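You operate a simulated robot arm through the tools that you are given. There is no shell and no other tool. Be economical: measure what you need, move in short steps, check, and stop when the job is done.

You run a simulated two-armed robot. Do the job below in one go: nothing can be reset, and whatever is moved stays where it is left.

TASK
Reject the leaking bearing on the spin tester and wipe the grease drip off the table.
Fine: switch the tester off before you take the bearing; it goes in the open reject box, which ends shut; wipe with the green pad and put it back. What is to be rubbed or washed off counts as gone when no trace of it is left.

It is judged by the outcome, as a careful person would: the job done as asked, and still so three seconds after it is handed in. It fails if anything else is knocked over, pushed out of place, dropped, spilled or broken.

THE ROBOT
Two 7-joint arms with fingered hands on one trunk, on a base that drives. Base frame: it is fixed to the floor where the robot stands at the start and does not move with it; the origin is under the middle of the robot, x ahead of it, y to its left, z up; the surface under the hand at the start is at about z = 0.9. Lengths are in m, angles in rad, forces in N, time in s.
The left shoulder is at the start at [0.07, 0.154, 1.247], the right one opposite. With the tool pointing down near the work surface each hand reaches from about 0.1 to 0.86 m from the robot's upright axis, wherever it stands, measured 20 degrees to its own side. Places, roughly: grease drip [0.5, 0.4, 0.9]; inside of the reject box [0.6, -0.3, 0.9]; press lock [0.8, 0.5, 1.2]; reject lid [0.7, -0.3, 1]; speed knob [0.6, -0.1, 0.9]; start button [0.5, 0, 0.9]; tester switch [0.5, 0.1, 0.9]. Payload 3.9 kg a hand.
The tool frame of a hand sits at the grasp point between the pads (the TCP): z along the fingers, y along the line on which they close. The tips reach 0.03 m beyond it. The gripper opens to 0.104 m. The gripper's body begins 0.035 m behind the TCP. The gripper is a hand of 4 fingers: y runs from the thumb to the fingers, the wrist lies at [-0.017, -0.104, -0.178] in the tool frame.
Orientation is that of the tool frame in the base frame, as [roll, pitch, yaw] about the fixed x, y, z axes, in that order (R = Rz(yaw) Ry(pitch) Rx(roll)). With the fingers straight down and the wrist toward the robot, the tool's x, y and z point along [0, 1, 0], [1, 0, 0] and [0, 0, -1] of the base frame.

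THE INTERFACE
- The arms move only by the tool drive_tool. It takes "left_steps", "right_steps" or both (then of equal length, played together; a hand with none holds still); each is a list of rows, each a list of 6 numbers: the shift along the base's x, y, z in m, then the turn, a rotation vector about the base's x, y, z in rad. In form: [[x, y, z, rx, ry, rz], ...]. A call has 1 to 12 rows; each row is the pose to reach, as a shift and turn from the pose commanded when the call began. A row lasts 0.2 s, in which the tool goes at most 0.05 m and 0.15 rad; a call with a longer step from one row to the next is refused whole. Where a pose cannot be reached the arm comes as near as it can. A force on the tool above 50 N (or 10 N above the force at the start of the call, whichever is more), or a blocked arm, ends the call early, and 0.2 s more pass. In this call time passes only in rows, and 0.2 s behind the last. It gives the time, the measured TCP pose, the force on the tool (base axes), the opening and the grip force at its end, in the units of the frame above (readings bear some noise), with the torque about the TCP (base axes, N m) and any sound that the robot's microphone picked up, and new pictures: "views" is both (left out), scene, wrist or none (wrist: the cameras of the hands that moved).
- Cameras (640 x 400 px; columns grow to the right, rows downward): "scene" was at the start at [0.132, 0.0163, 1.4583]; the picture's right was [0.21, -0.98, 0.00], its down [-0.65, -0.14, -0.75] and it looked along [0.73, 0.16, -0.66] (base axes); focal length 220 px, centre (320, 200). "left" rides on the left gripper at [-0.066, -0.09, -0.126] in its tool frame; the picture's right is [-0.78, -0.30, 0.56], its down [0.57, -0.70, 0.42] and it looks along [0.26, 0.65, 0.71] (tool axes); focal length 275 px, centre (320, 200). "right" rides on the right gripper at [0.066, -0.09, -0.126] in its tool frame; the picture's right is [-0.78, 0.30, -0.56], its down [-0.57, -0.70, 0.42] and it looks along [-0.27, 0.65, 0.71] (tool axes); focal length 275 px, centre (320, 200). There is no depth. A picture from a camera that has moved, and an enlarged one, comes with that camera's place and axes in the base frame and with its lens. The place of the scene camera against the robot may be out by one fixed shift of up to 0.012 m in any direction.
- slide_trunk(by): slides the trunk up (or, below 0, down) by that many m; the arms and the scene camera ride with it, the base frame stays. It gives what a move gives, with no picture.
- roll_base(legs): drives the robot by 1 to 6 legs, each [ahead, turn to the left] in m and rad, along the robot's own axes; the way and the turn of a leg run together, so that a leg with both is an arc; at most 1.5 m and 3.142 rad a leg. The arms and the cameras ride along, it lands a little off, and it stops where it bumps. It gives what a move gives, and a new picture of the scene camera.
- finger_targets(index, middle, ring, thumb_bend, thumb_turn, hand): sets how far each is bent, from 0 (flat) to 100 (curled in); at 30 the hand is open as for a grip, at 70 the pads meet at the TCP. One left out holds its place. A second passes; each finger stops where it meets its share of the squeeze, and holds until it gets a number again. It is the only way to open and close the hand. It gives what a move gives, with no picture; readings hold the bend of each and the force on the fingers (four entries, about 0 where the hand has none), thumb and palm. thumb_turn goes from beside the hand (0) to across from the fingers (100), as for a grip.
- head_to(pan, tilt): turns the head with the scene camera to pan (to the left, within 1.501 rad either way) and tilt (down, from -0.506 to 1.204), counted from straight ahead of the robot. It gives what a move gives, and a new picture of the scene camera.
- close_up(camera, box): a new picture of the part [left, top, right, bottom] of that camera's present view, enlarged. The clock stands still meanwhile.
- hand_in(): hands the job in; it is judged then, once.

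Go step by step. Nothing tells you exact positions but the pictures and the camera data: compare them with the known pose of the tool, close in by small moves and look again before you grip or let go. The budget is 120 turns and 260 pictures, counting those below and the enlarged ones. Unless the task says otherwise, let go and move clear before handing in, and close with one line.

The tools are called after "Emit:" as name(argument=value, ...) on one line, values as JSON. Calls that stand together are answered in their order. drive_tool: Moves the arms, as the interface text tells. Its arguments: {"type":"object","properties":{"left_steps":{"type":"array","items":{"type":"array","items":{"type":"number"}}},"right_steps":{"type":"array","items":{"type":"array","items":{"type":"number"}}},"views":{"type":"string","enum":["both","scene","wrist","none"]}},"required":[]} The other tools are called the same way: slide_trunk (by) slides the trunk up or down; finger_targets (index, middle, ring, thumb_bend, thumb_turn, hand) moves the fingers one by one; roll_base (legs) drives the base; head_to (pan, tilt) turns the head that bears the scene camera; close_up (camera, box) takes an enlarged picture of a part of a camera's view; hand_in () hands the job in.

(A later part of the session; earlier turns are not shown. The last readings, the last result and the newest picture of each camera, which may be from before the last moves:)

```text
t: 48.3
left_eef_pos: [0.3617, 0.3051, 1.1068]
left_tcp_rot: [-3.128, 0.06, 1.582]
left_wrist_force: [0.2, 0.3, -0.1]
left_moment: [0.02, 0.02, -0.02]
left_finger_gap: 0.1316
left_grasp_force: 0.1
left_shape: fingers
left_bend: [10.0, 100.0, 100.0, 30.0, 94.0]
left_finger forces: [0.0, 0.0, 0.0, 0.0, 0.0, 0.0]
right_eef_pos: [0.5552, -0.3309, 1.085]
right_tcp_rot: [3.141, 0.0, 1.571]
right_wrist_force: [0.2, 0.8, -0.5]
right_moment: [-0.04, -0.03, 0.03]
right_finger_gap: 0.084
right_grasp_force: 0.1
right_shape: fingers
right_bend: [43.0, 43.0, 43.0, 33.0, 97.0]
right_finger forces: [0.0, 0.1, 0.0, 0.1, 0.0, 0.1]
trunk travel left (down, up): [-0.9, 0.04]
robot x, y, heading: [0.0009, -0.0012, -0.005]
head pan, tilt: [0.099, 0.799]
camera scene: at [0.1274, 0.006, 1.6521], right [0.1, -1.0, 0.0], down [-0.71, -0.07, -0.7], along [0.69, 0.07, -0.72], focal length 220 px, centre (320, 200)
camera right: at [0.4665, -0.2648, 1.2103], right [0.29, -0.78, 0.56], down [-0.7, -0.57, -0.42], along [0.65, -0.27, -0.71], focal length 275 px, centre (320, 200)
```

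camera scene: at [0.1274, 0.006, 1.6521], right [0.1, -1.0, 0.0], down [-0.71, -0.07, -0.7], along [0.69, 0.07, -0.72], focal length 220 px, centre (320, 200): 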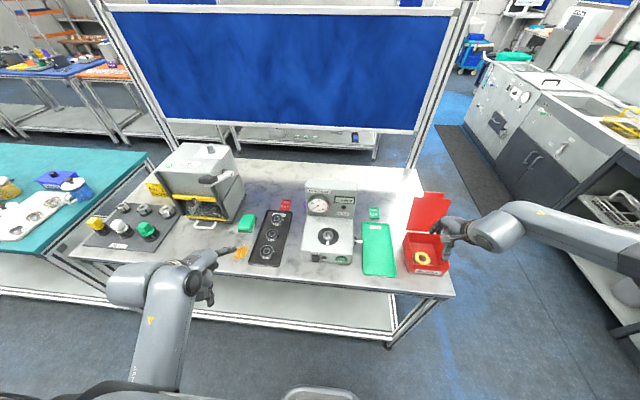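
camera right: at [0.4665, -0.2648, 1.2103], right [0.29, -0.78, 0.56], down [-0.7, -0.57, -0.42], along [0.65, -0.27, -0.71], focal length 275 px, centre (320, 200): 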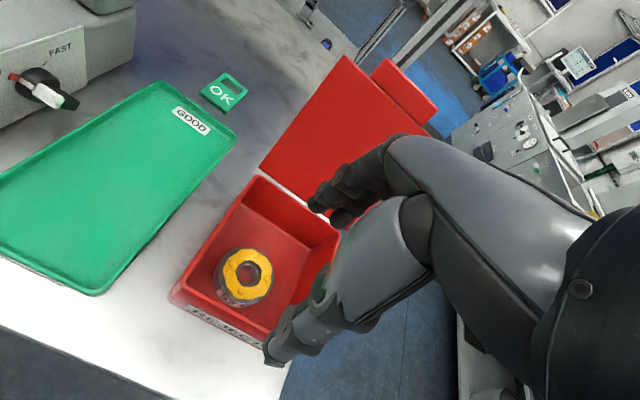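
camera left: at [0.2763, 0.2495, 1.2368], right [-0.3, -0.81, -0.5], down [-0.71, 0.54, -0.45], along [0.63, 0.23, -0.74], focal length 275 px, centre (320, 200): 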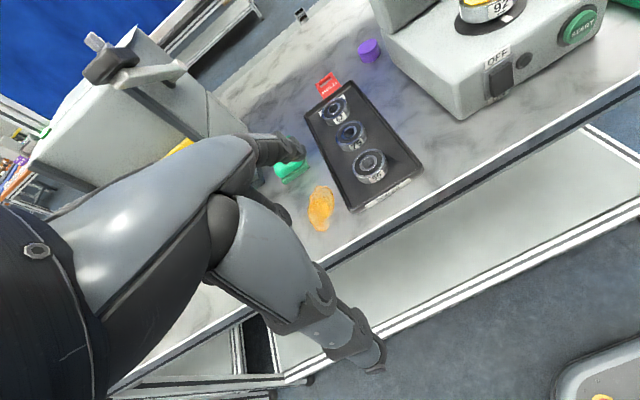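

The bearing lies in the box, which hasn't moved. Next I close the hand to a pinch and carry it over and behind the raised lid (top edge ≈ [0.735, −0.334, 1.115]).

Emit:
finger_targets(hand="right", index=70, middle=70, ring=70, thumb_bend=70)

Emit:
drive_tool(right_steps=[[0, 0, 0.045, 0, 0, 0], [0, 0, 0.09, 0, 0, 0], [0.0, 0, 0.135, 0, 0, 0], [0.04, 0, 0.15, 0, 0, 0], [0.08, 0, 0.15, 0, 0, 0], [0.12, 0, 0.15, 0, 0, 0], [0.16, 0, 0.15, 0, 0, 0], [0.2, 0, 0.15, 0, 0, 0], [0.23, 0, 0.15, 0, 0, 0]], views="both")

Emit:
close_up(camera="scene", box=[380, 150, 500, 280])

```text
t: 49.3
left_eef_pos: [0.3638, 0.3058, 1.1083]
left_tcp_rot: [-3.127, 0.061, 1.581]
left_wrist_force: [-0.8, -0.2, -0.3]
left_moment: [-0.03, -0.01, 0.0]
left_finger_gap: 0.1318
left_grasp_force: 0.0
left_shape: fingers
left_bend: [10.0, 100.0, 100.0, 30.0, 94.0]
left_finger forces: [0.0, 0.0, 0.0, 0.0, 0.0, 0.0]
right_eef_pos: [0.5591, -0.3314, 1.0833]
right_tcp_rot: [3.141, 0.0, 1.569]
right_wrist_force: [0.0, -0.4, -0.3]
right_moment: [0.0, 0.0, -0.01]
right_finger_gap: 0.0032
right_grasp_force: 0.0
right_shape: fingers
right_bend: [70.0, 70.0, 70.0, 70.0, 97.0]
right_finger forces: [0.0, 0.1, 0.1, 0.0, 0.0, 0.0]
trunk travel left (down, up): [-0.9, 0.04]
robot x, y, heading: [-0.0022, 0.0033, -0.001]
head pan, tilt: [0.099, 0.799]
```

```text
t: 51.3
left_eef_pos: [0.3612, 0.3037, 1.109]
left_tcp_rot: [-3.128, 0.059, 1.581]
left_wrist_force: [0.1, -0.1, -0.6]
left_moment: [-0.01, -0.03, 0.01]
left_finger_gap: 0.1317
left_grasp_force: 0.0
left_shape: fingers
left_bend: [10.0, 100.0, 100.0, 30.0, 94.0]
left_finger forces: [0.0, 0.0, 0.0, 0.0, 0.1, 0.1]
right_eef_pos: [0.7356, -0.3326, 1.2343]
right_tcp_rot: [3.139, 0.0, 1.568]
right_wrist_force: [0.3, -0.4, -0.2]
right_moment: [0.02, -0.04, 0.01]
right_finger_gap: 0.0031
right_grasp_force: 0.1
right_shape: fingers
right_bend: [70.0, 70.0, 70.0, 70.0, 97.0]
right_finger forces: [0.0, 0.1, 0.1, 0.0, 0.1, 0.0]
right hand out of reach, approached as far as the arm can: row 8, 9
trunk travel left (down, up): [-0.9, 0.04]
robot x, y, heading: [-0.0001, 0.0004, -0.001]
head pan, tilt: [0.099, 0.799]
camera scene: at [0.1278, 0.0051, 1.6521], right [0.1, -1.0, 0.0], down [-0.71, -0.07, -0.7], along [0.69, 0.07, -0.72], focal length 220 px, centre (320, 200)
camera right: at [0.6477, -0.2673, 1.3595], right [0.29, -0.78, 0.56], down [-0.7, -0.57, -0.43], along [0.65, -0.27, -0.71], focal length 275 px, centre (320, 200)
```

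scene: 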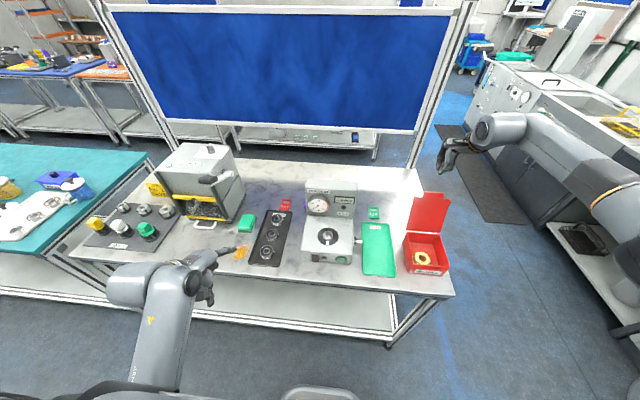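
right: 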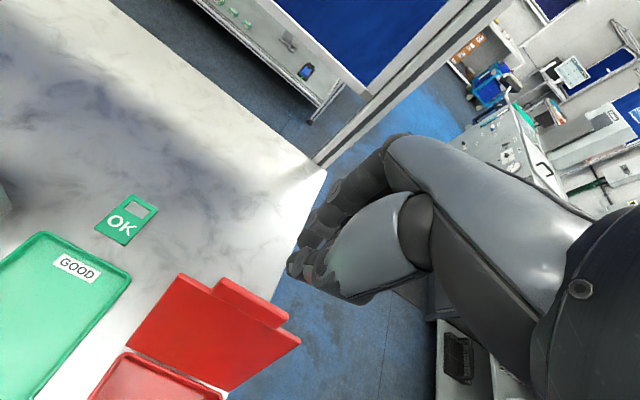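

```text
3.08 times, centred on (440, 215) of scene
camera zoom: at [0.1278, 0.0051, 1.6521], right [0.1, -1.0, 0.0], down [-0.71, -0.07, -0.7], along [0.69, 0.07, -0.72], focal length 678 px, centre (-49, 154)
```

zoom: 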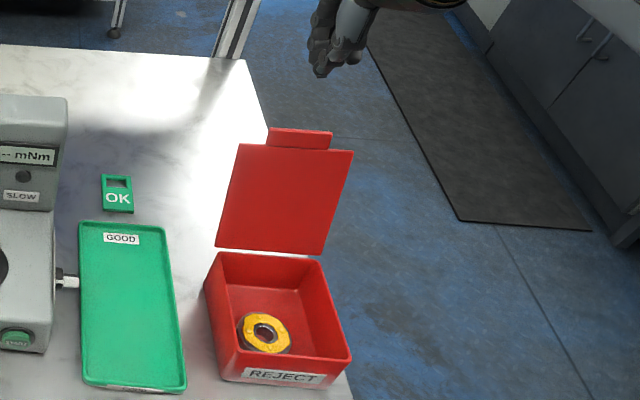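

The lid is just out of comfortable reach, so I roll the base ahead 8 cm (about 0.2 m is free), and put the thumb aside so the fingers can hook the lid from behind.

Emit:
roll_base(legs=[[0.08, 0]])

Emit:
finger_targets(hand="right", index=42, middle=42, ring=42, thumb_bend=20, thumb_turn=0)

Emit:
close_up(camera="right", box=[0, 0, 640, 400])

```text
t: 52.4
left_eef_pos: [0.4307, 0.3044, 1.112]
left_tcp_rot: [-3.139, 0.06, 1.58]
left_wrist_force: [-1.4, 0.1, 0.2]
left_moment: [0.01, -0.05, 0.02]
left_finger_gap: 0.132
left_grasp_force: 0.1
left_shape: fingers
left_bend: [10.0, 100.0, 100.0, 30.0, 94.0]
left_finger forces: [0.0, 0.0, 0.1, 0.1, 0.0, 0.0]
right_eef_pos: [0.8049, -0.3337, 1.2425]
right_tcp_rot: [3.127, 0.0, 1.568]
right_wrist_force: [-0.7, -0.2, 0.5]
right_moment: [-0.01, -0.02, 0.0]
right_finger_gap: 0.0029
right_grasp_force: 0.0
right_shape: fingers
right_bend: [70.0, 70.0, 70.0, 70.0, 97.0]
right_finger forces: [0.1, 0.1, 0.1, 0.1, 0.1, 0.0]
trunk travel left (down, up): [-0.9, 0.04]
robot x, y, heading: [0.0802, -0.0014, -0.0]
head pan, tilt: [0.099, 0.799]
camera scene: at [0.1941, 0.0054, 1.6533], right [0.1, -1.0, 0.0], down [-0.71, -0.07, -0.7], along [0.7, 0.07, -0.71], focal length 220 px, centre (320, 200)
```

scene: 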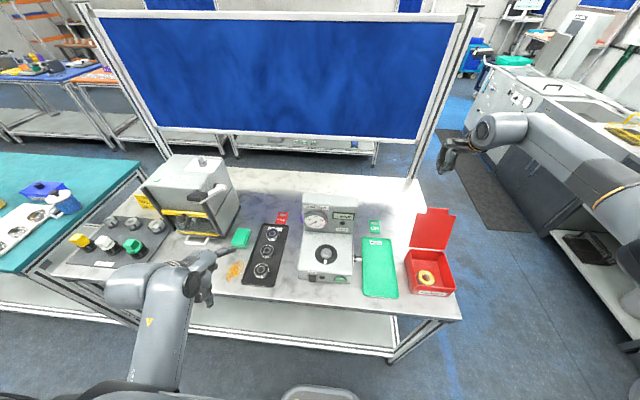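

```text
t: 53.4
left_eef_pos: [0.4449, 0.3043, 1.1065]
left_tcp_rot: [-3.124, 0.059, 1.581]
left_wrist_force: [0.0, 0.8, 0.2]
left_moment: [-0.02, 0.02, 0.01]
left_finger_gap: 0.1318
left_grasp_force: 0.0
left_shape: fingers
left_bend: [10.0, 100.0, 100.0, 30.0, 94.0]
left_finger forces: [0.0, 0.1, 0.0, 0.0, 0.0, 0.0]
right_eef_pos: [0.8205, -0.3331, 1.2322]
right_tcp_rot: [-3.141, 0.001, 1.569]
right_wrist_force: [0.1, -0.4, -0.4]
right_moment: [0.05, 0.03, 0.04]
right_finger_gap: 0.1405
right_grasp_force: 0.0
right_shape: fingers
right_bend: [42.0, 42.0, 42.0, 20.0, 0.0]
right_finger forces: [0.0, 0.0, 0.0, 0.1, 0.1, 0.1]
trunk travel left (down, up): [-0.9, 0.04]
robot x, y, heading: [0.0807, -0.0004, -0.002]
head pan, tilt: [0.099, 0.799]
```

```text
1.00 times, centred on (320, 200) of right (not enlarged: the box is as wide or as high as the picture)
camera zoom: at [0.7317, -0.268, 1.3582], right [0.29, -0.78, 0.56], down [-0.7, -0.57, -0.42], along [0.65, -0.27, -0.71], focal length 275 px, centre (320, 200)
```

zoom: 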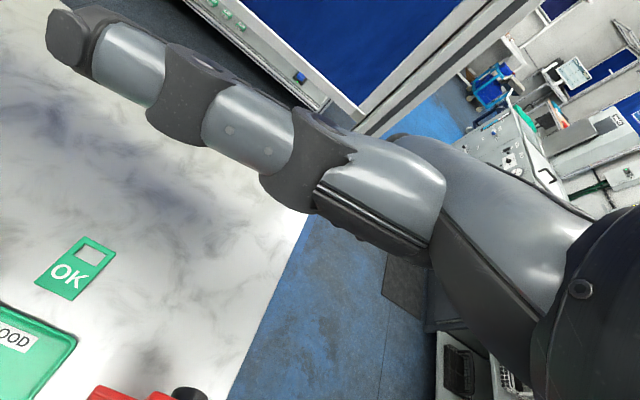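

The thumb is aside. I lower the hand behind the lid and check.

Emit:
drive_tool(right_steps=[[0, 0, -0.04, 0, 0, 0], [0, 0, -0.08, 0, 0, 0], [0, 0, -0.115, 0, 0, 0]], views="wrist")

Emit:
close_up(camera="scene", box=[380, 170, 500, 300])

```text
t: 54.2
left_eef_pos: [0.4426, 0.305, 1.1078]
left_tcp_rot: [-3.126, 0.061, 1.582]
left_wrist_force: [0.2, 0.2, 0.0]
left_moment: [-0.01, -0.01, -0.01]
left_finger_gap: 0.1319
left_grasp_force: 0.2
left_shape: fingers
left_bend: [10.0, 100.0, 100.0, 30.0, 94.0]
left_finger forces: [0.0, 0.0, 0.0, 0.0, 0.1, 0.0]
right_eef_pos: [0.817, -0.3337, 1.1418]
right_tcp_rot: [3.139, 0.001, 1.566]
right_wrist_force: [0.3, 0.2, 0.3]
right_moment: [0.02, 0.01, 0.01]
right_finger_gap: 0.1407
right_grasp_force: 0.1
right_shape: fingers
right_bend: [42.0, 42.0, 42.0, 20.0, 0.0]
right_finger forces: [0.1, 0.1, 0.0, 0.0, 0.1, 0.1]
right hand out of reach, approached as far as the arm can: row 3
trunk travel left (down, up): [-0.9, 0.04]
robot x, y, heading: [0.0826, -0.0034, -0.005]
head pan, tilt: [0.099, 0.799]
camera right: at [0.7281, -0.2665, 1.2665], right [0.29, -0.78, 0.56], down [-0.7, -0.57, -0.43], along [0.65, -0.27, -0.71], focal length 275 px, centre (320, 200)
```

right: 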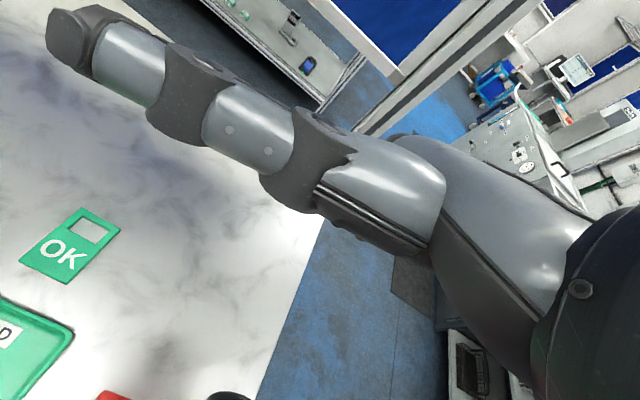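

```text
3.08 times, centred on (440, 235) of scene
camera zoom: at [0.2113, 0.0063, 1.6519], right [0.1, -1.0, 0.0], down [-0.71, -0.07, -0.7], along [0.69, 0.07, -0.72], focal length 678 px, centre (-49, 92)
```

zoom: 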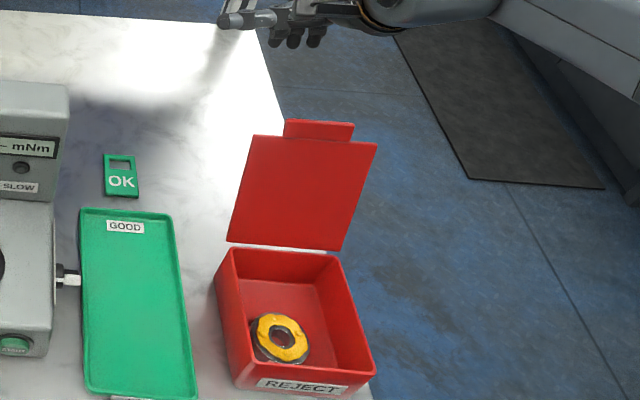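

Fingertips are behind the lid. I bring the hand down a bit more and draw it towards the robot to swing the lid up.

Emit:
drive_tool(right_steps=[[-0.03, 0, -0.02, 0, 0, 0], [-0.05, 0, -0.035, 0, 0, 0], [-0.08, 0, -0.035, 0, 0, 0], [-0.11, 0, -0.035, 0, 0, 0], [-0.13, 0, -0.035, 0, 0, 0], [-0.15, 0, -0.03, 0, 0, 0]], views="wrist")

Emit:
close_up(camera="scene", box=[380, 170, 500, 300])

```text
t: 55.6
left_eef_pos: [0.442, 0.3045, 1.1075]
left_tcp_rot: [-3.127, 0.06, 1.581]
left_wrist_force: [0.3, 0.2, 1.2]
left_moment: [-0.01, -0.02, 0.02]
left_finger_gap: 0.1316
left_grasp_force: 0.0
left_shape: fingers
left_bend: [10.0, 100.0, 100.0, 30.0, 94.0]
left_finger forces: [0.0, 0.1, 0.1, 0.0, 0.0, 0.0]
right_eef_pos: [0.6674, -0.3355, 1.114]
right_tcp_rot: [3.138, -0.001, 1.567]
right_wrist_force: [0.1, -0.2, 0.4]
right_moment: [0.01, -0.03, 0.05]
right_finger_gap: 0.1406
right_grasp_force: 0.6
right_shape: fingers
right_bend: [42.0, 42.0, 42.0, 20.0, 0.0]
right_finger forces: [0.1, 0.0, 0.1, 0.0, 0.0, 0.0]
trunk travel left (down, up): [-0.9, 0.04]
robot x, y, heading: [0.0834, -0.0011, -0.004]
head pan, tilt: [0.099, 0.799]
camera right: at [0.5767, -0.2696, 1.2394], right [0.29, -0.78, 0.56], down [-0.7, -0.57, -0.43], along [0.65, -0.27, -0.71], focal length 275 px, centre (320, 200)
```

right: 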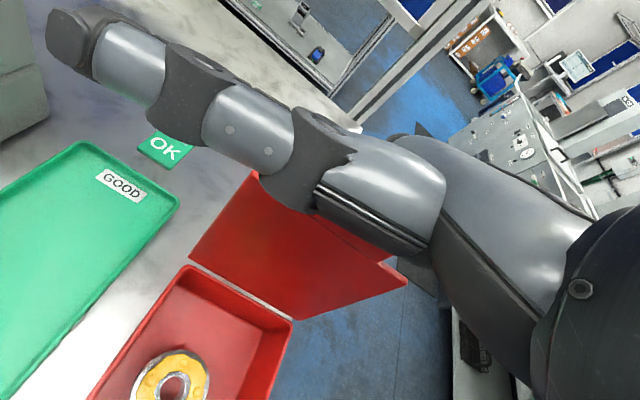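

```text
3.08 times, centred on (440, 235) of scene
camera zoom: at [0.21, 0.0059, 1.652], right [0.1, -1.0, 0.0], down [-0.71, -0.07, -0.7], along [0.69, 0.07, -0.72], focal length 678 px, centre (-49, 92)
```

zoom: 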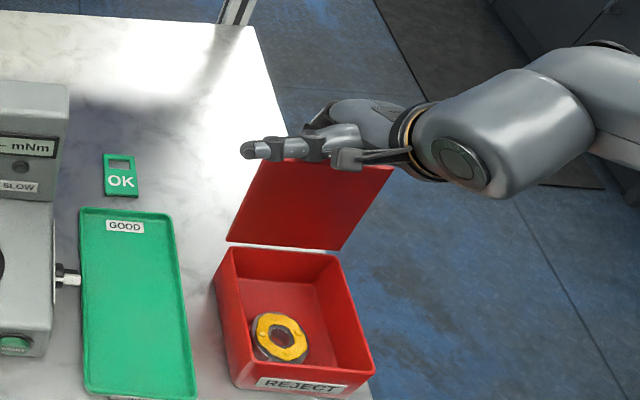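

The lid is coming up. I continue drawing it past vertical.

Emit:
drive_tool(right_steps=[[-0.02, 0, 0.005, 0, 0, 0], [-0.04, 0, 0.01, 0, 0, 0], [-0.06, 0, 0.01, 0, 0, 0], [-0.08, 0, 0.01, 0, 0, 0]], views="wrist")

Emit:
close_up(camera="scene", box=[380, 170, 500, 300])

```text
t: 56.6
left_eef_pos: [0.4423, 0.3032, 1.1084]
left_tcp_rot: [-3.127, 0.059, 1.579]
left_wrist_force: [-0.9, 0.3, -0.1]
left_moment: [-0.01, -0.01, -0.02]
left_finger_gap: 0.1318
left_grasp_force: 0.1
left_shape: fingers
left_bend: [10.0, 100.0, 100.0, 30.0, 94.0]
left_finger forces: [0.1, 0.1, 0.1, 0.0, 0.0, 0.0]
right_eef_pos: [0.5841, -0.3328, 1.1224]
right_tcp_rot: [3.137, 0.0, 1.567]
right_wrist_force: [-0.1, -0.5, -0.5]
right_moment: [-0.01, 0.01, 0.03]
right_finger_gap: 0.1406
right_grasp_force: 0.1
right_shape: fingers
right_bend: [42.0, 42.0, 42.0, 20.0, 0.0]
right_finger forces: [0.0, 0.0, 0.1, 0.0, 0.0, 0.0]
trunk travel left (down, up): [-0.9, 0.04]
robot x, y, heading: [0.0825, 0.0021, -0.002]
head pan, tilt: [0.099, 0.799]
camera right: at [0.4953, -0.2675, 1.2478], right [0.29, -0.78, 0.56], down [-0.7, -0.57, -0.43], along [0.65, -0.27, -0.71], focal length 275 px, centre (320, 200)
```

right: 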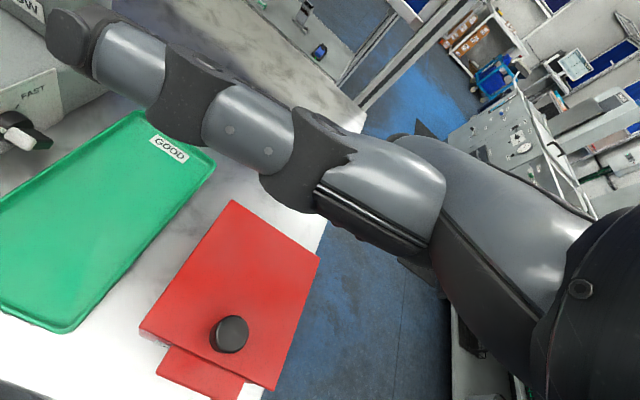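

```text
3.08 times, centred on (440, 235) of scene
camera zoom: at [0.2102, 0.0056, 1.652], right [0.1, -1.0, 0.0], down [-0.71, -0.07, -0.7], along [0.69, 0.07, -0.72], focal length 678 px, centre (-49, 92)
```

zoom: 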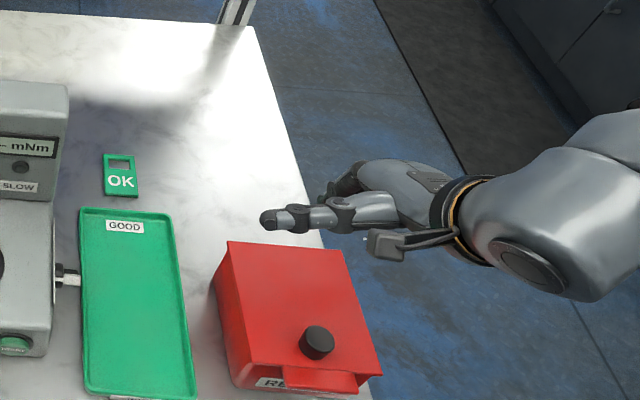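

The lid has fallen shut. I raise and retract the right hand, then check the lid for a gap.

Emit:
drive_tool(right_steps=[[0, -0.01, 0.04, 0, 0, 0], [-0.03, -0.03, 0.07, 0, 0, 0], [-0.06, -0.06, 0.09, 0, 0, 0], [-0.09, -0.09, 0.09, 0, 0, 0], [-0.12, -0.09, 0.09, 0, 0, 0]], views="none")

Emit:
finger_targets(hand="right", thumb_turn=97, thumb_bend=30)

Emit:
close_up(camera="right", box=[0, 0, 640, 400])

Emit:
close_up(camera="scene", box=[390, 200, 480, 310])

Emit:
close_up(camera="left", box=[0, 0, 640, 400])

```text
t: 57.8
left_eef_pos: [0.4407, 0.3036, 1.1092]
left_tcp_rot: [-3.129, 0.059, 1.58]
left_wrist_force: [-1.2, -0.1, 0.1]
left_moment: [0.0, -0.02, 0.0]
left_finger_gap: 0.1314
left_grasp_force: 0.1
left_shape: fingers
left_bend: [10.0, 100.0, 100.0, 30.0, 94.0]
left_finger forces: [0.0, 0.1, 0.0, 0.0, 0.1, 0.1]
right_eef_pos: [0.478, -0.4097, 1.2065]
right_tcp_rot: [3.138, 0.001, 1.566]
right_wrist_force: [0.4, 0.2, 0.6]
right_moment: [0.04, 0.01, -0.01]
right_finger_gap: 0.1408
right_grasp_force: 0.2
right_shape: fingers
right_bend: [42.0, 42.0, 42.0, 20.0, 0.0]
right_finger forces: [0.1, 0.1, 0.0, 0.0, 0.0, 0.0]
right hand out of reach, approached as far as the arm can: row 4, 5
trunk travel left (down, up): [-0.9, 0.04]
robot x, y, heading: [0.0811, -0.0006, -0.002]
head pan, tilt: [0.099, 0.799]
```

```text
t: 58.8
left_eef_pos: [0.4423, 0.3046, 1.1077]
left_tcp_rot: [-3.127, 0.058, 1.58]
left_wrist_force: [-0.7, -0.1, -1.1]
left_moment: [0.02, 0.0, -0.01]
left_finger_gap: 0.1315
left_grasp_force: 0.0
left_shape: fingers
left_bend: [10.0, 100.0, 100.0, 30.0, 94.0]
left_finger forces: [0.0, 0.0, 0.0, 0.1, 0.0, 0.0]
right_eef_pos: [0.4795, -0.4093, 1.2063]
right_tcp_rot: [3.139, 0.0, 1.567]
right_wrist_force: [-0.5, -1.3, -0.2]
right_moment: [0.03, 0.02, -0.01]
right_finger_gap: 0.0902
right_grasp_force: 0.1
right_shape: fingers
right_bend: [42.0, 42.0, 42.0, 30.0, 94.0]
right_finger forces: [0.0, 0.0, 0.1, 0.1, 0.1, 0.0]
trunk travel left (down, up): [-0.9, 0.04]
robot x, y, heading: [0.0805, -0.0003, -0.003]
head pan, tilt: [0.099, 0.799]
```

```text
1.00 times, centred on (320, 200) of right (not enlarged: the box is as wide or as high as the picture)
camera zoom: at [0.3901, -0.3439, 1.3306], right [0.29, -0.78, 0.56], down [-0.7, -0.57, -0.43], along [0.65, -0.27, -0.71], focal length 275 px, centre (320, 200)
```

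zoom: 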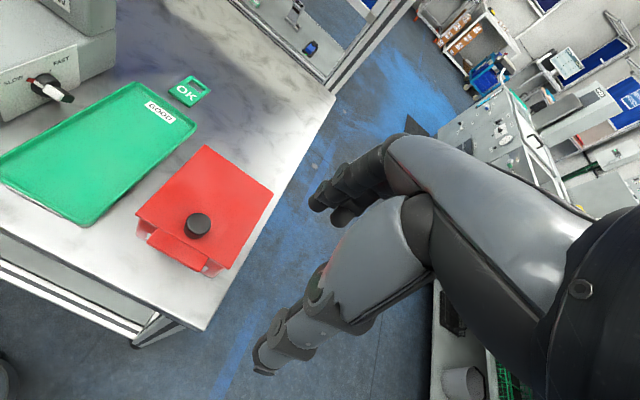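

```text
3.64 times, centred on (435, 255) of scene
camera zoom: at [0.2115, 0.0056, 1.6519], right [0.1, -1.0, 0.0], down [-0.71, -0.07, -0.7], along [0.69, 0.07, -0.72], focal length 801 px, centre (-98, 0)
```

zoom: 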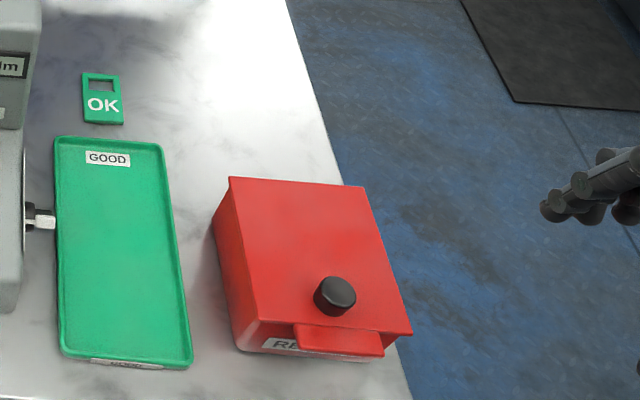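

```text
1.00 times, centred on (320, 200) of left (not enlarged: the box is as wide or as high as the picture)
camera zoom: at [0.3557, 0.245, 1.2376], right [-0.3, -0.81, -0.51], down [-0.71, 0.54, -0.45], along [0.64, 0.23, -0.74], focal length 275 px, centre (320, 200)
```

zoom: 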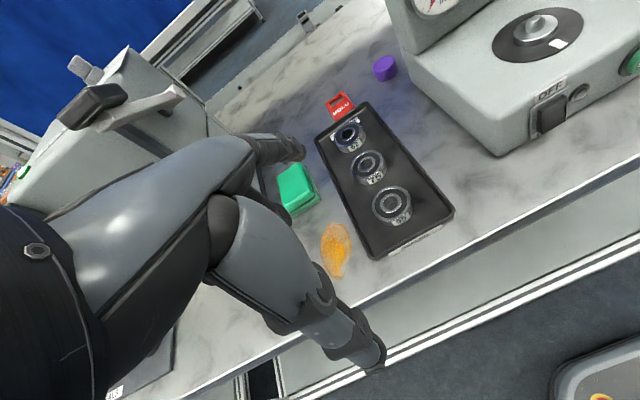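

The box looks shut; I enlarge it to be sure, and also measure the pad and drip.

Emit:
close_up(camera="right", box=[110, 120, 290, 300])

Emit:
close_up(camera="left", box=[240, 80, 480, 290])

Emit:
close_up(camera="scene", box=[190, 200, 310, 300])

```text
2.22 times, centred on (200, 210) of right
camera zoom: at [0.3901, -0.3439, 1.3306], right [0.29, -0.78, 0.56], down [-0.7, -0.57, -0.43], along [0.65, -0.27, -0.71], focal length 612 px, centre (587, 178)
```

zoom: 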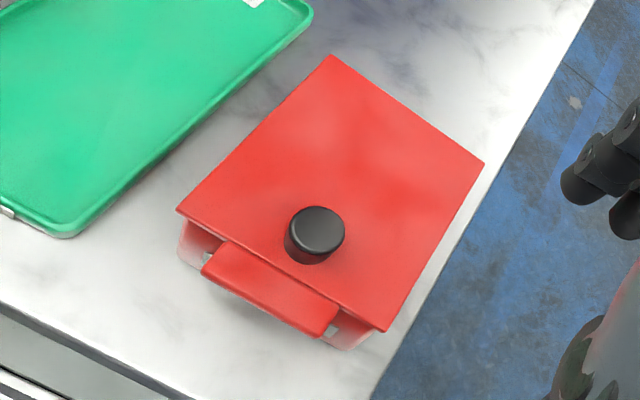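

```text
1.90 times, centred on (360, 185) of left
camera zoom: at [0.3557, 0.245, 1.2376], right [-0.3, -0.81, -0.51], down [-0.71, 0.54, -0.45], along [0.64, 0.23, -0.74], focal length 524 px, centre (244, 229)
```

zoom: 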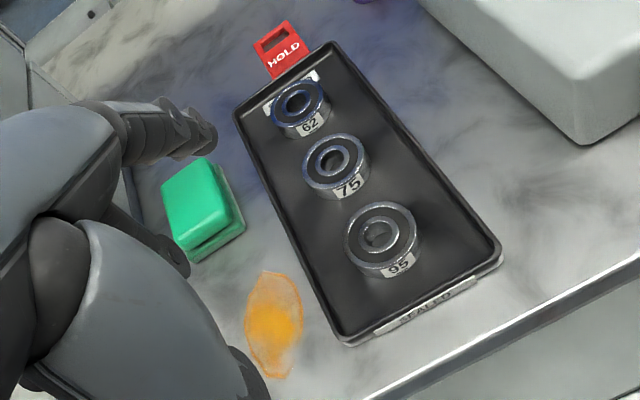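

```text
4.00 times, centred on (250, 250) of scene
camera zoom: at [0.2115, 0.0056, 1.6519], right [0.1, -1.0, 0.0], down [-0.71, -0.07, -0.7], along [0.69, 0.07, -0.72], focal length 881 px, centre (600, 0)
```

zoom: 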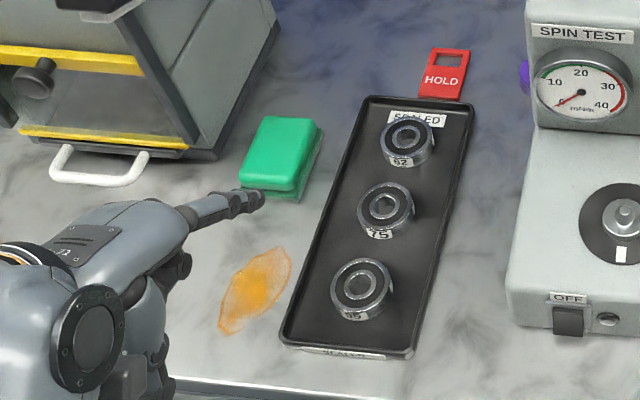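

The pad is at about [0.674, 0.370], roughly 7.5 × 5.4 cm, top ≈ 0.93. The press lever hangs near it, so I check it before reaching in; meanwhile the right hand gives the lid a gentle press.

Emit:
close_up(camera="scene", box=[130, 140, 270, 260])

Emit:
close_up(camera="left", box=[20, 30, 340, 230])

Emit:
finger_targets(hand="right", index=70, middle=70, ring=70, thumb_bend=70)

```text
3.33 times, centred on (200, 200) of scene
camera zoom: at [0.2115, 0.0056, 1.6519], right [0.1, -1.0, 0.0], down [-0.71, -0.07, -0.7], along [0.69, 0.07, -0.72], focal length 734 px, centre (720, 200)
```

zoom: 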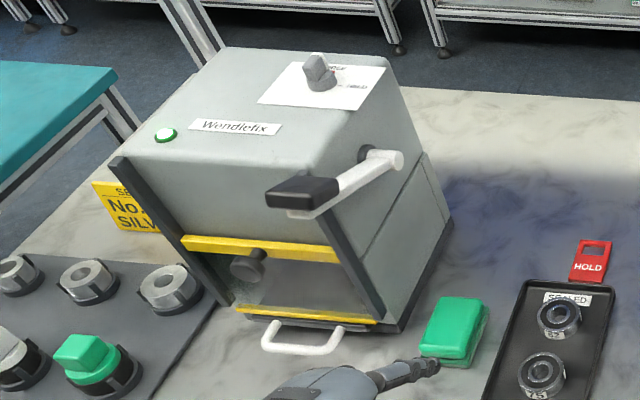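

```text
2.00 times, centred on (180, 130) of left
camera zoom: at [0.3557, 0.245, 1.2376], right [-0.3, -0.81, -0.51], down [-0.71, 0.54, -0.45], along [0.64, 0.23, -0.74], focal length 551 px, centre (600, 340)
```

zoom: 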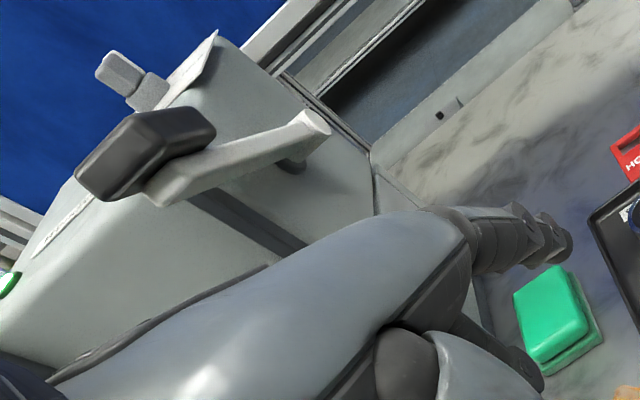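

```text
t: 59.8
left_eef_pos: [0.443, 0.3048, 1.108]
left_tcp_rot: [-3.127, 0.058, 1.581]
left_wrist_force: [-0.1, -0.1, -0.3]
left_moment: [0.05, -0.01, 0.02]
left_finger_gap: 0.1317
left_grasp_force: 0.0
left_shape: fingers
left_bend: [10.0, 100.0, 100.0, 30.0, 94.0]
left_finger forces: [0.1, 0.0, 0.0, 0.0, 0.0, 0.0]
right_eef_pos: [0.4791, -0.409, 1.2072]
right_tcp_rot: [3.141, -0.001, 1.568]
right_wrist_force: [0.4, -0.9, 0.4]
right_moment: [-0.05, 0.03, 0.0]
right_finger_gap: 0.0031
right_grasp_force: 0.1
right_shape: fingers
right_bend: [70.0, 70.0, 70.0, 70.0, 100.0]
right_finger forces: [0.1, 0.0, 0.0, 0.0, 0.0, 0.0]
trunk travel left (down, up): [-0.9, 0.04]
robot x, y, heading: [0.085, 0.0035, -0.006]
head pan, tilt: [0.099, 0.799]
```

Lever grip occupies about x 0.62–0.76, y 0.39–0.46, z 1.11–1.2; I'll keep the left hand low and slightly right. First the right hand presses the lid lightly, and the left hand opens.

Emit:
drive_tool(right_steps=[[0.02, 0.02, -0.03, 0, 0, 0], [0.05, 0.04, -0.06, 0, 0, 0], [0.08, 0.06, -0.09, 0, 0, 0], [0.105, 0.076, -0.12, 0, 0, 0], [0.105, 0.076, -0.16, 0, 0, 0], [0.105, 0.076, -0.185, 0, 0, 0], [0.105, 0.076, -0.195, 0, 0, 0], [0.105, 0.076, -0.205, 0, 0, 0], [0.105, 0.076, -0.215, 0, 0, 0]], views="scene")

Emit:
finger_targets(hand="left", index=30, middle=30, ring=30, thumb_bend=30, thumb_turn=97)

```text
t: 61.8
left_eef_pos: [0.4385, 0.3062, 1.1091]
left_tcp_rot: [-3.13, 0.059, 1.579]
left_wrist_force: [0.1, 0.7, -1.1]
left_moment: [0.03, 0.0, 0.02]
left_finger_gap: 0.1315
left_grasp_force: 0.1
left_shape: fingers
left_bend: [10.0, 100.0, 100.0, 30.0, 94.0]
left_finger forces: [0.0, 0.0, 0.0, 0.0, 0.1, 0.0]
right_eef_pos: [0.5893, -0.3332, 1.0098]
right_tcp_rot: [3.111, -0.006, 1.568]
right_wrist_force: [-8.0, 0.1, 33.4]
right_moment: [0.24, 0.93, 0.04]
right_finger_gap: 0.0077
right_grasp_force: 17.1
right_shape: fingers
right_bend: [70.0, 70.0, 70.0, 69.0, 100.0]
right_finger forces: [0.0, 0.0, 0.1, 0.0, 34.9, 0.0]
trunk travel left (down, up): [-0.9, 0.04]
robot x, y, heading: [0.08, -0.0044, -0.011]
head pan, tilt: [0.099, 0.799]
stopped in row 9 (right hand): the force on the tool passed its limit at 56 N (the readings are from after the stop); the commanded pose is now the measured one
camera scene: at [0.2046, 0.0077, 1.6526], right [0.09, -1.0, 0.0], down [-0.71, -0.07, -0.7], along [0.7, 0.06, -0.71], focal length 220 px, centre (320, 200)
```

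scene: 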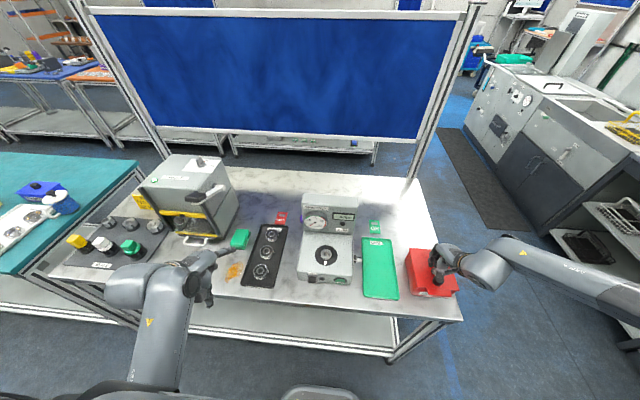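

```text
t: 62.8
left_eef_pos: [0.4355, 0.3081, 1.1092]
left_tcp_rot: [-3.133, 0.063, 1.579]
left_wrist_force: [0.2, -0.1, 0.1]
left_moment: [-0.01, -0.01, -0.01]
left_finger_gap: 0.1047
left_grasp_force: 0.1
left_shape: fingers
left_bend: [30.0, 30.0, 30.0, 30.0, 94.0]
left_finger forces: [0.0, 0.1, 0.0, 0.0, 0.1, 0.1]
right_eef_pos: [0.5855, -0.3336, 1.0093]
right_tcp_rot: [3.114, 0.0, 1.569]
right_wrist_force: [-9.0, -1.3, 45.4]
right_moment: [0.27, 0.97, 0.06]
right_finger_gap: 0.0052
right_grasp_force: 22.4
right_shape: fingers
right_bend: [70.0, 70.0, 70.0, 70.0, 100.0]
right_finger forces: [0.1, 0.0, 0.0, 0.0, 44.7, 0.0]
trunk travel left (down, up): [-0.9, 0.04]
robot x, y, heading: [0.082, -0.0027, -0.006]
head pan, tilt: [0.099, 0.799]
```

The lid is firmly down (contact at its knob). I lift the right hand away to park, and start bringing the left hand towards the pad, low.

Emit:
drive_tool(right_steps=[[0, 0, 0.03, 0, 0, 0], [0, 0, 0.07, 0, 0, 0], [-0.02, -0.01, 0.11, 0, 0, 0], [-0.05, -0.02, 0.15, 0, 0, 0], [-0.08, -0.03, 0.18, 0, 0, 0], [-0.1, -0.04, 0.2, 0, 0, 0]], left_steps=[[0, 0, 0, -0.06, 0, 0.04], [0, 0, -0.03, -0.06, 0, 0.09], [0.02, 0.01, -0.06, -0.06, 0, 0.12], [0.06, 0.02, -0.08, -0.06, 0, 0.12], [0.1, 0.035, -0.1, -0.06, 0, 0.12], [0.14, 0.05, -0.11, -0.06, 0, 0.12]], views="both")

Emit:
close_up(camera="scene", box=[390, 200, 480, 310])

```text
refused: row 4 steps farther than a row can; nothing moved
```

```text
3.64 times, centred on (435, 255) of scene
camera zoom: at [0.2015, 0.0101, 1.6528], right [0.09, -1.0, 0.0], down [-0.71, -0.07, -0.7], along [0.7, 0.06, -0.71], focal length 801 px, centre (-98, 0)
```

zoom: 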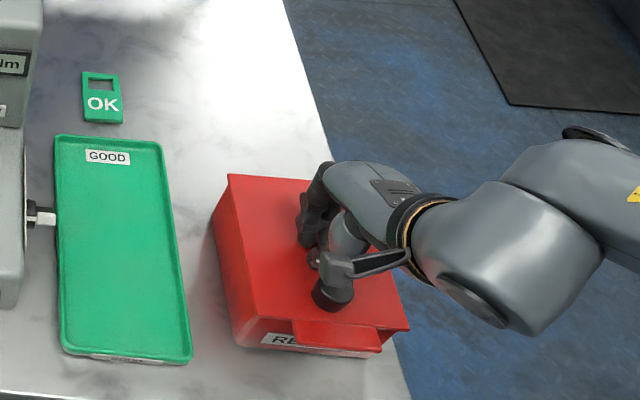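

Emit:
drive_tool(right_steps=[[0, 0, 0.03, 0, 0, 0], [0, 0, 0.07, 0, 0, 0], [-0.02, -0.01, 0.11, 0, 0, 0], [-0.04, -0.02, 0.145, 0, 0, 0], [-0.06, -0.03, 0.18, 0, 0, 0], [-0.08, -0.03, 0.2, 0, 0, 0]], left_steps=[[0, 0, 0, 0.03, 0, 0.04], [0, 0, -0.03, 0.06, 0, 0.09], [0.02, 0.01, -0.06, 0.06, 0, 0.12], [0.06, 0.02, -0.08, 0.06, 0, 0.12], [0.1, 0.035, -0.1, 0.06, 0, 0.12], [0.14, 0.05, -0.11, 0.06, 0, 0.12]], views="both")

Emit:
close_up(camera="scene", box=[150, 150, 310, 300])

```text
t: 64.2
left_eef_pos: [0.5831, 0.3565, 0.9965]
left_tcp_rot: [-3.13, 0.001, 1.699]
left_wrist_force: [0.3, -0.8, 0.5]
left_moment: [-0.04, 0.03, 0.01]
left_finger_gap: 0.1047
left_grasp_force: 0.0
left_shape: fingers
left_bend: [30.0, 30.0, 30.0, 30.0, 94.0]
left_finger forces: [0.1, 0.1, 0.0, 0.0, 0.0, 0.0]
right_eef_pos: [0.5078, -0.3621, 1.2021]
right_tcp_rot: [3.125, 0.001, 1.568]
right_wrist_force: [0.1, 0.8, -0.7]
right_moment: [0.01, -0.01, 0.0]
right_finger_gap: 0.0026
right_grasp_force: 0.1
right_shape: fingers
right_bend: [70.0, 70.0, 70.0, 70.0, 100.0]
right_finger forces: [0.0, 0.1, 0.0, 0.1, 0.2, 0.1]
trunk travel left (down, up): [-0.9, 0.04]
robot x, y, heading: [0.078, -0.0004, -0.0]
head pan, tilt: [0.099, 0.799]
camera scene: at [0.211, 0.009, 1.6519], right [0.09, -1.0, 0.0], down [-0.71, -0.07, -0.7], along [0.69, 0.06, -0.72], focal length 220 px, centre (320, 200)
camera right: at [0.417, -0.2962, 1.3256], right [0.28, -0.78, 0.56], down [-0.7, -0.57, -0.44], along [0.66, -0.27, -0.7], focal length 275 px, centre (320, 200)
camera left: at [0.504, 0.2786, 1.1216], right [-0.2, -0.81, -0.55], down [-0.77, 0.48, -0.42], along [0.6, 0.34, -0.72], focal length 275 px, centre (320, 200)
```

scene: 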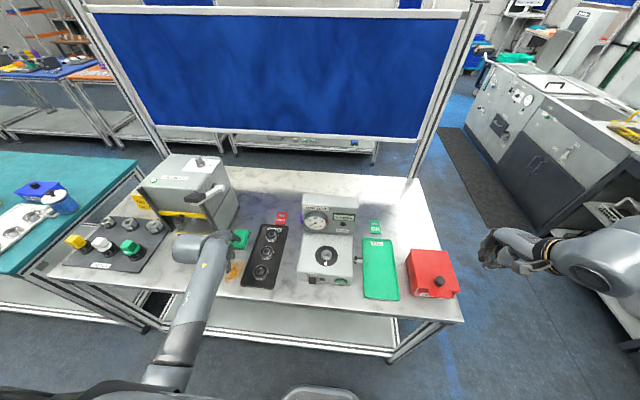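
right: 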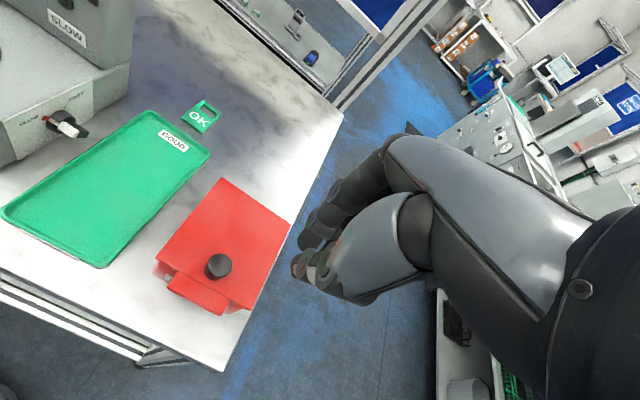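
left: 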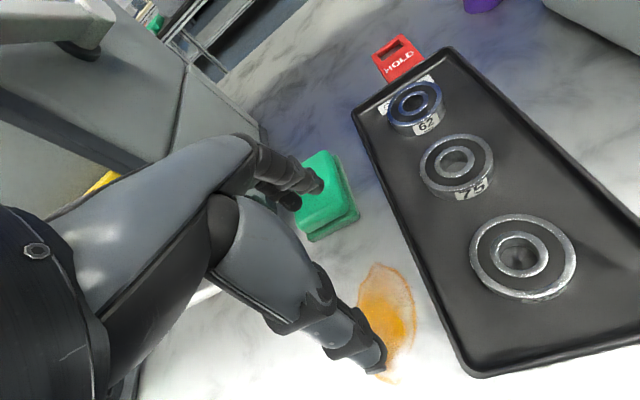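

```text
2.67 times, centred on (230, 225) of scene
camera zoom: at [0.211, 0.009, 1.6519], right [0.09, -1.0, 0.0], down [-0.71, -0.07, -0.7], along [0.69, 0.06, -0.72], focal length 588 px, centre (560, 133)
```

zoom: 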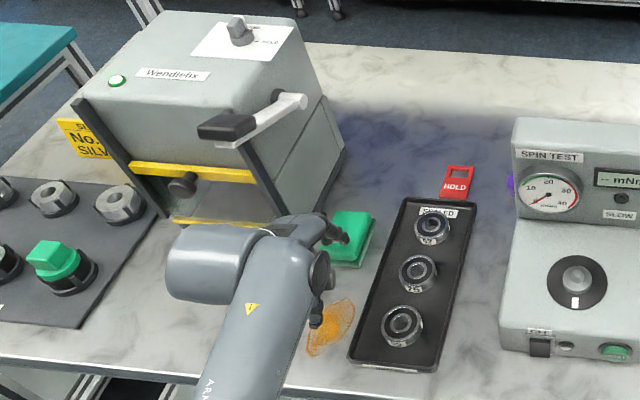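

The path is clear. I move above the pad, staying low under the lever, and look.

Emit:
drive_tool(left_steps=[[0.04, 0.003, -0.005, 0, 0, 0], [0.07, 0.006, -0.01, 0, 0, 0], [0.09, 0.01, -0.015, 0, 0, 0]], views="both")

Emit:
close_up(camera="scene", box=[150, 150, 310, 300])

Emit:
close_up(camera="left", box=[220, 100, 460, 350])

```text
t: 65.0
left_eef_pos: [0.6718, 0.3638, 0.9835]
left_tcp_rot: [-3.129, 0.001, 1.7]
left_wrist_force: [-0.5, 0.0, 0.1]
left_moment: [-0.03, 0.0, 0.0]
left_finger_gap: 0.1047
left_grasp_force: 0.1
left_shape: fingers
left_bend: [30.0, 30.0, 30.0, 30.0, 94.0]
left_finger forces: [0.1, 0.1, 0.0, 0.0, 0.0, 0.1]
right_eef_pos: [0.5087, -0.3639, 1.2019]
right_tcp_rot: [3.126, -0.003, 1.566]
right_wrist_force: [0.9, -0.9, -0.4]
right_moment: [0.0, 0.0, -0.01]
right_finger_gap: 0.0026
right_grasp_force: 0.0
right_shape: fingers
right_bend: [70.0, 70.0, 70.0, 70.0, 100.0]
right_finger forces: [0.0, 0.0, 0.0, 0.1, 0.0, 0.1]
trunk travel left (down, up): [-0.9, 0.04]
robot x, y, heading: [0.077, -0.0017, -0.007]
head pan, tilt: [0.099, 0.799]
camera scene: at [0.2115, 0.0056, 1.6519], right [0.09, -1.0, 0.0], down [-0.71, -0.07, -0.7], along [0.69, 0.07, -0.72], focal length 220 px, centre (320, 200)
camera left: at [0.5943, 0.287, 1.1094], right [-0.2, -0.81, -0.55], down [-0.77, 0.48, -0.42], along [0.6, 0.34, -0.72], focal length 275 px, centre (320, 200)
```

scene: 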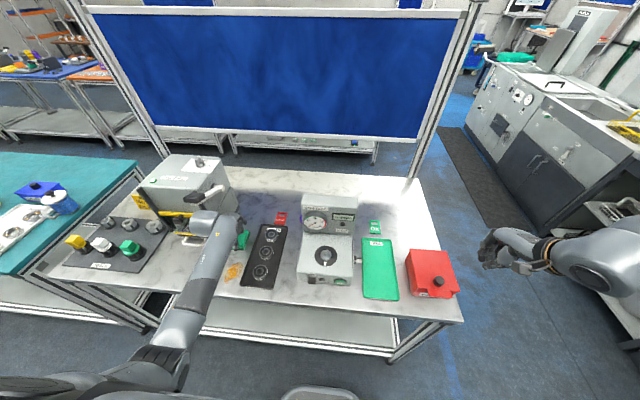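
left: 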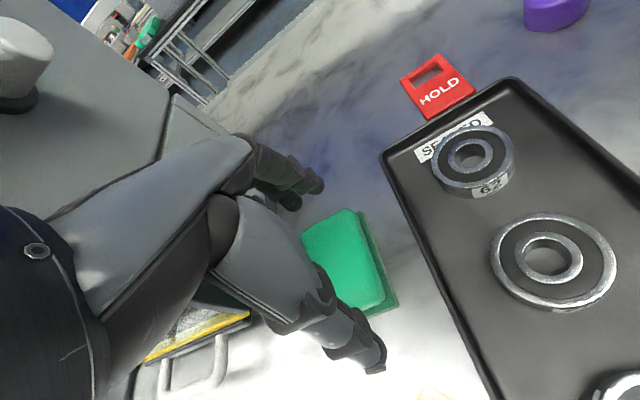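

```text
2.67 times, centred on (230, 225) of scene
camera zoom: at [0.2115, 0.0056, 1.6519], right [0.09, -1.0, 0.0], down [-0.71, -0.07, -0.7], along [0.69, 0.07, -0.72], focal length 588 px, centre (560, 133)
```

zoom: 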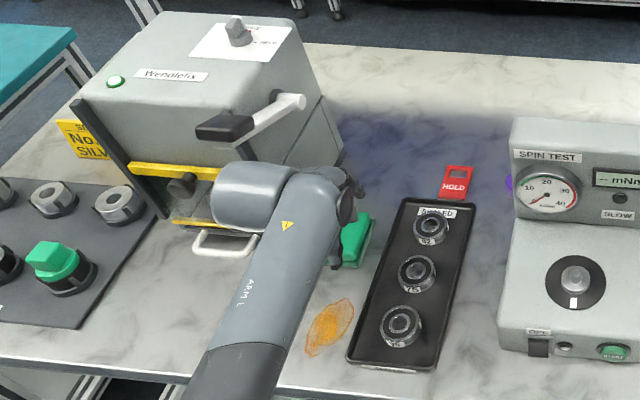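

```text
1.60 times, centred on (340, 225) of left
camera zoom: at [0.5943, 0.287, 1.1094], right [-0.2, -0.81, -0.55], down [-0.77, 0.48, -0.42], along [0.6, 0.34, -0.72], focal length 440 px, centre (288, 160)
```

zoom: 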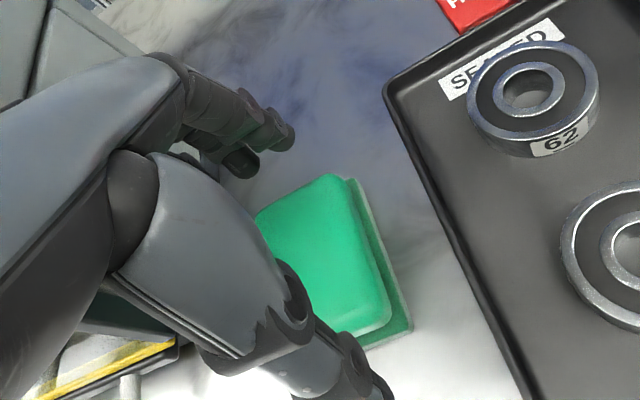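

The pad centre is about [0.68, 0.369], aligned with the hand. I centre and lower to grasp height.

Emit:
drive_tool(left_steps=[[0.008, 0.003, -0.012, 0, 0, 0], [0.008, 0.003, -0.025, 0, 0, 0], [0.008, 0.003, -0.033, 0, 0, 0], [0.008, 0.003, -0.04, 0, 0, 0]], views="none")

Emit:
close_up(camera="left", box=[220, 100, 460, 350])

```text
t: 66.0
left_eef_pos: [0.6804, 0.3663, 0.9416]
left_tcp_rot: [-3.131, 0.0, 1.697]
left_wrist_force: [0.6, -0.4, 0.3]
left_moment: [-0.01, 0.02, -0.01]
left_finger_gap: 0.1046
left_grasp_force: 0.2
left_shape: fingers
left_bend: [30.0, 30.0, 30.0, 30.0, 94.0]
left_finger forces: [0.0, 0.1, 0.0, 0.0, 0.1, 0.0]
right_eef_pos: [0.5088, -0.365, 1.2019]
right_tcp_rot: [3.123, -0.003, 1.567]
right_wrist_force: [-1.3, 0.0, 0.5]
right_moment: [-0.02, -0.03, -0.01]
right_finger_gap: 0.0028
right_grasp_force: 0.1
right_shape: fingers
right_bend: [70.0, 70.0, 70.0, 70.0, 100.0]
right_finger forces: [0.0, 0.1, 0.0, 0.0, 0.0, 0.0]
trunk travel left (down, up): [-0.9, 0.04]
robot x, y, heading: [0.0802, -0.0015, -0.007]
head pan, tilt: [0.099, 0.799]
```

```text
1.60 times, centred on (340, 225) of left
camera zoom: at [0.6027, 0.2895, 1.0679], right [-0.2, -0.81, -0.55], down [-0.77, 0.48, -0.42], along [0.6, 0.34, -0.72], focal length 440 px, centre (288, 160)
```

zoom: 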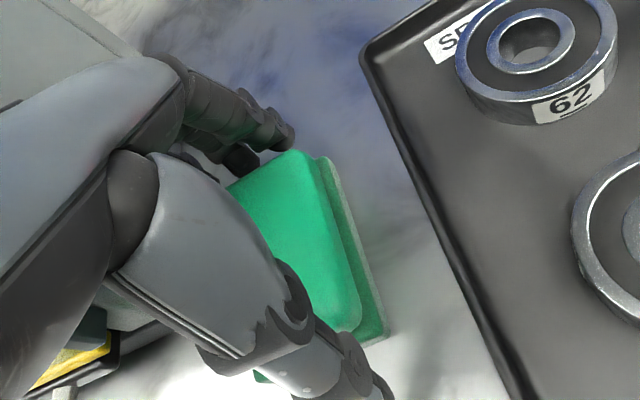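

The pad is between thumb and fingers. I close.

Emit:
finger_targets(hand="left", index=55, middle=55, ring=55, thumb_bend=50)

Emit:
close_up(camera="left", box=[220, 100, 460, 350])

```text
t: 67.0
left_eef_pos: [0.6816, 0.365, 0.9435]
left_tcp_rot: [-3.133, 0.0, 1.697]
left_wrist_force: [1.8, 0.2, 5.8]
left_moment: [0.14, -0.25, -0.03]
left_finger_gap: 0.0806
left_grasp_force: 21.2
left_shape: fingers
left_bend: [46.0, 47.0, 47.0, 38.0, 94.0]
left_finger forces: [7.9, 8.2, 6.8, 0.1, 20.0, 0.0]
right_eef_pos: [0.5081, -0.366, 1.2006]
right_tcp_rot: [3.124, -0.003, 1.568]
right_wrist_force: [-0.3, -0.5, 0.3]
right_moment: [0.0, 0.0, 0.0]
right_finger_gap: 0.0026
right_grasp_force: 0.1
right_shape: fingers
right_bend: [70.0, 70.0, 70.0, 70.0, 100.0]
right_finger forces: [0.0, 0.1, 0.1, 0.0, 0.0, 0.0]
trunk travel left (down, up): [-0.9, 0.04]
robot x, y, heading: [0.0794, -0.0004, -0.006]
head pan, tilt: [0.099, 0.799]
```

```text
1.60 times, centred on (340, 225) of left
camera zoom: at [0.6024, 0.2889, 1.0689], right [-0.2, -0.81, -0.55], down [-0.77, 0.48, -0.42], along [0.6, 0.35, -0.72], focal length 440 px, centre (288, 160)
```

zoom: 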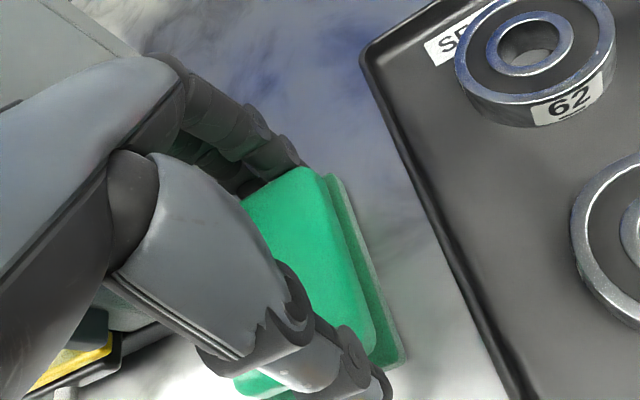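

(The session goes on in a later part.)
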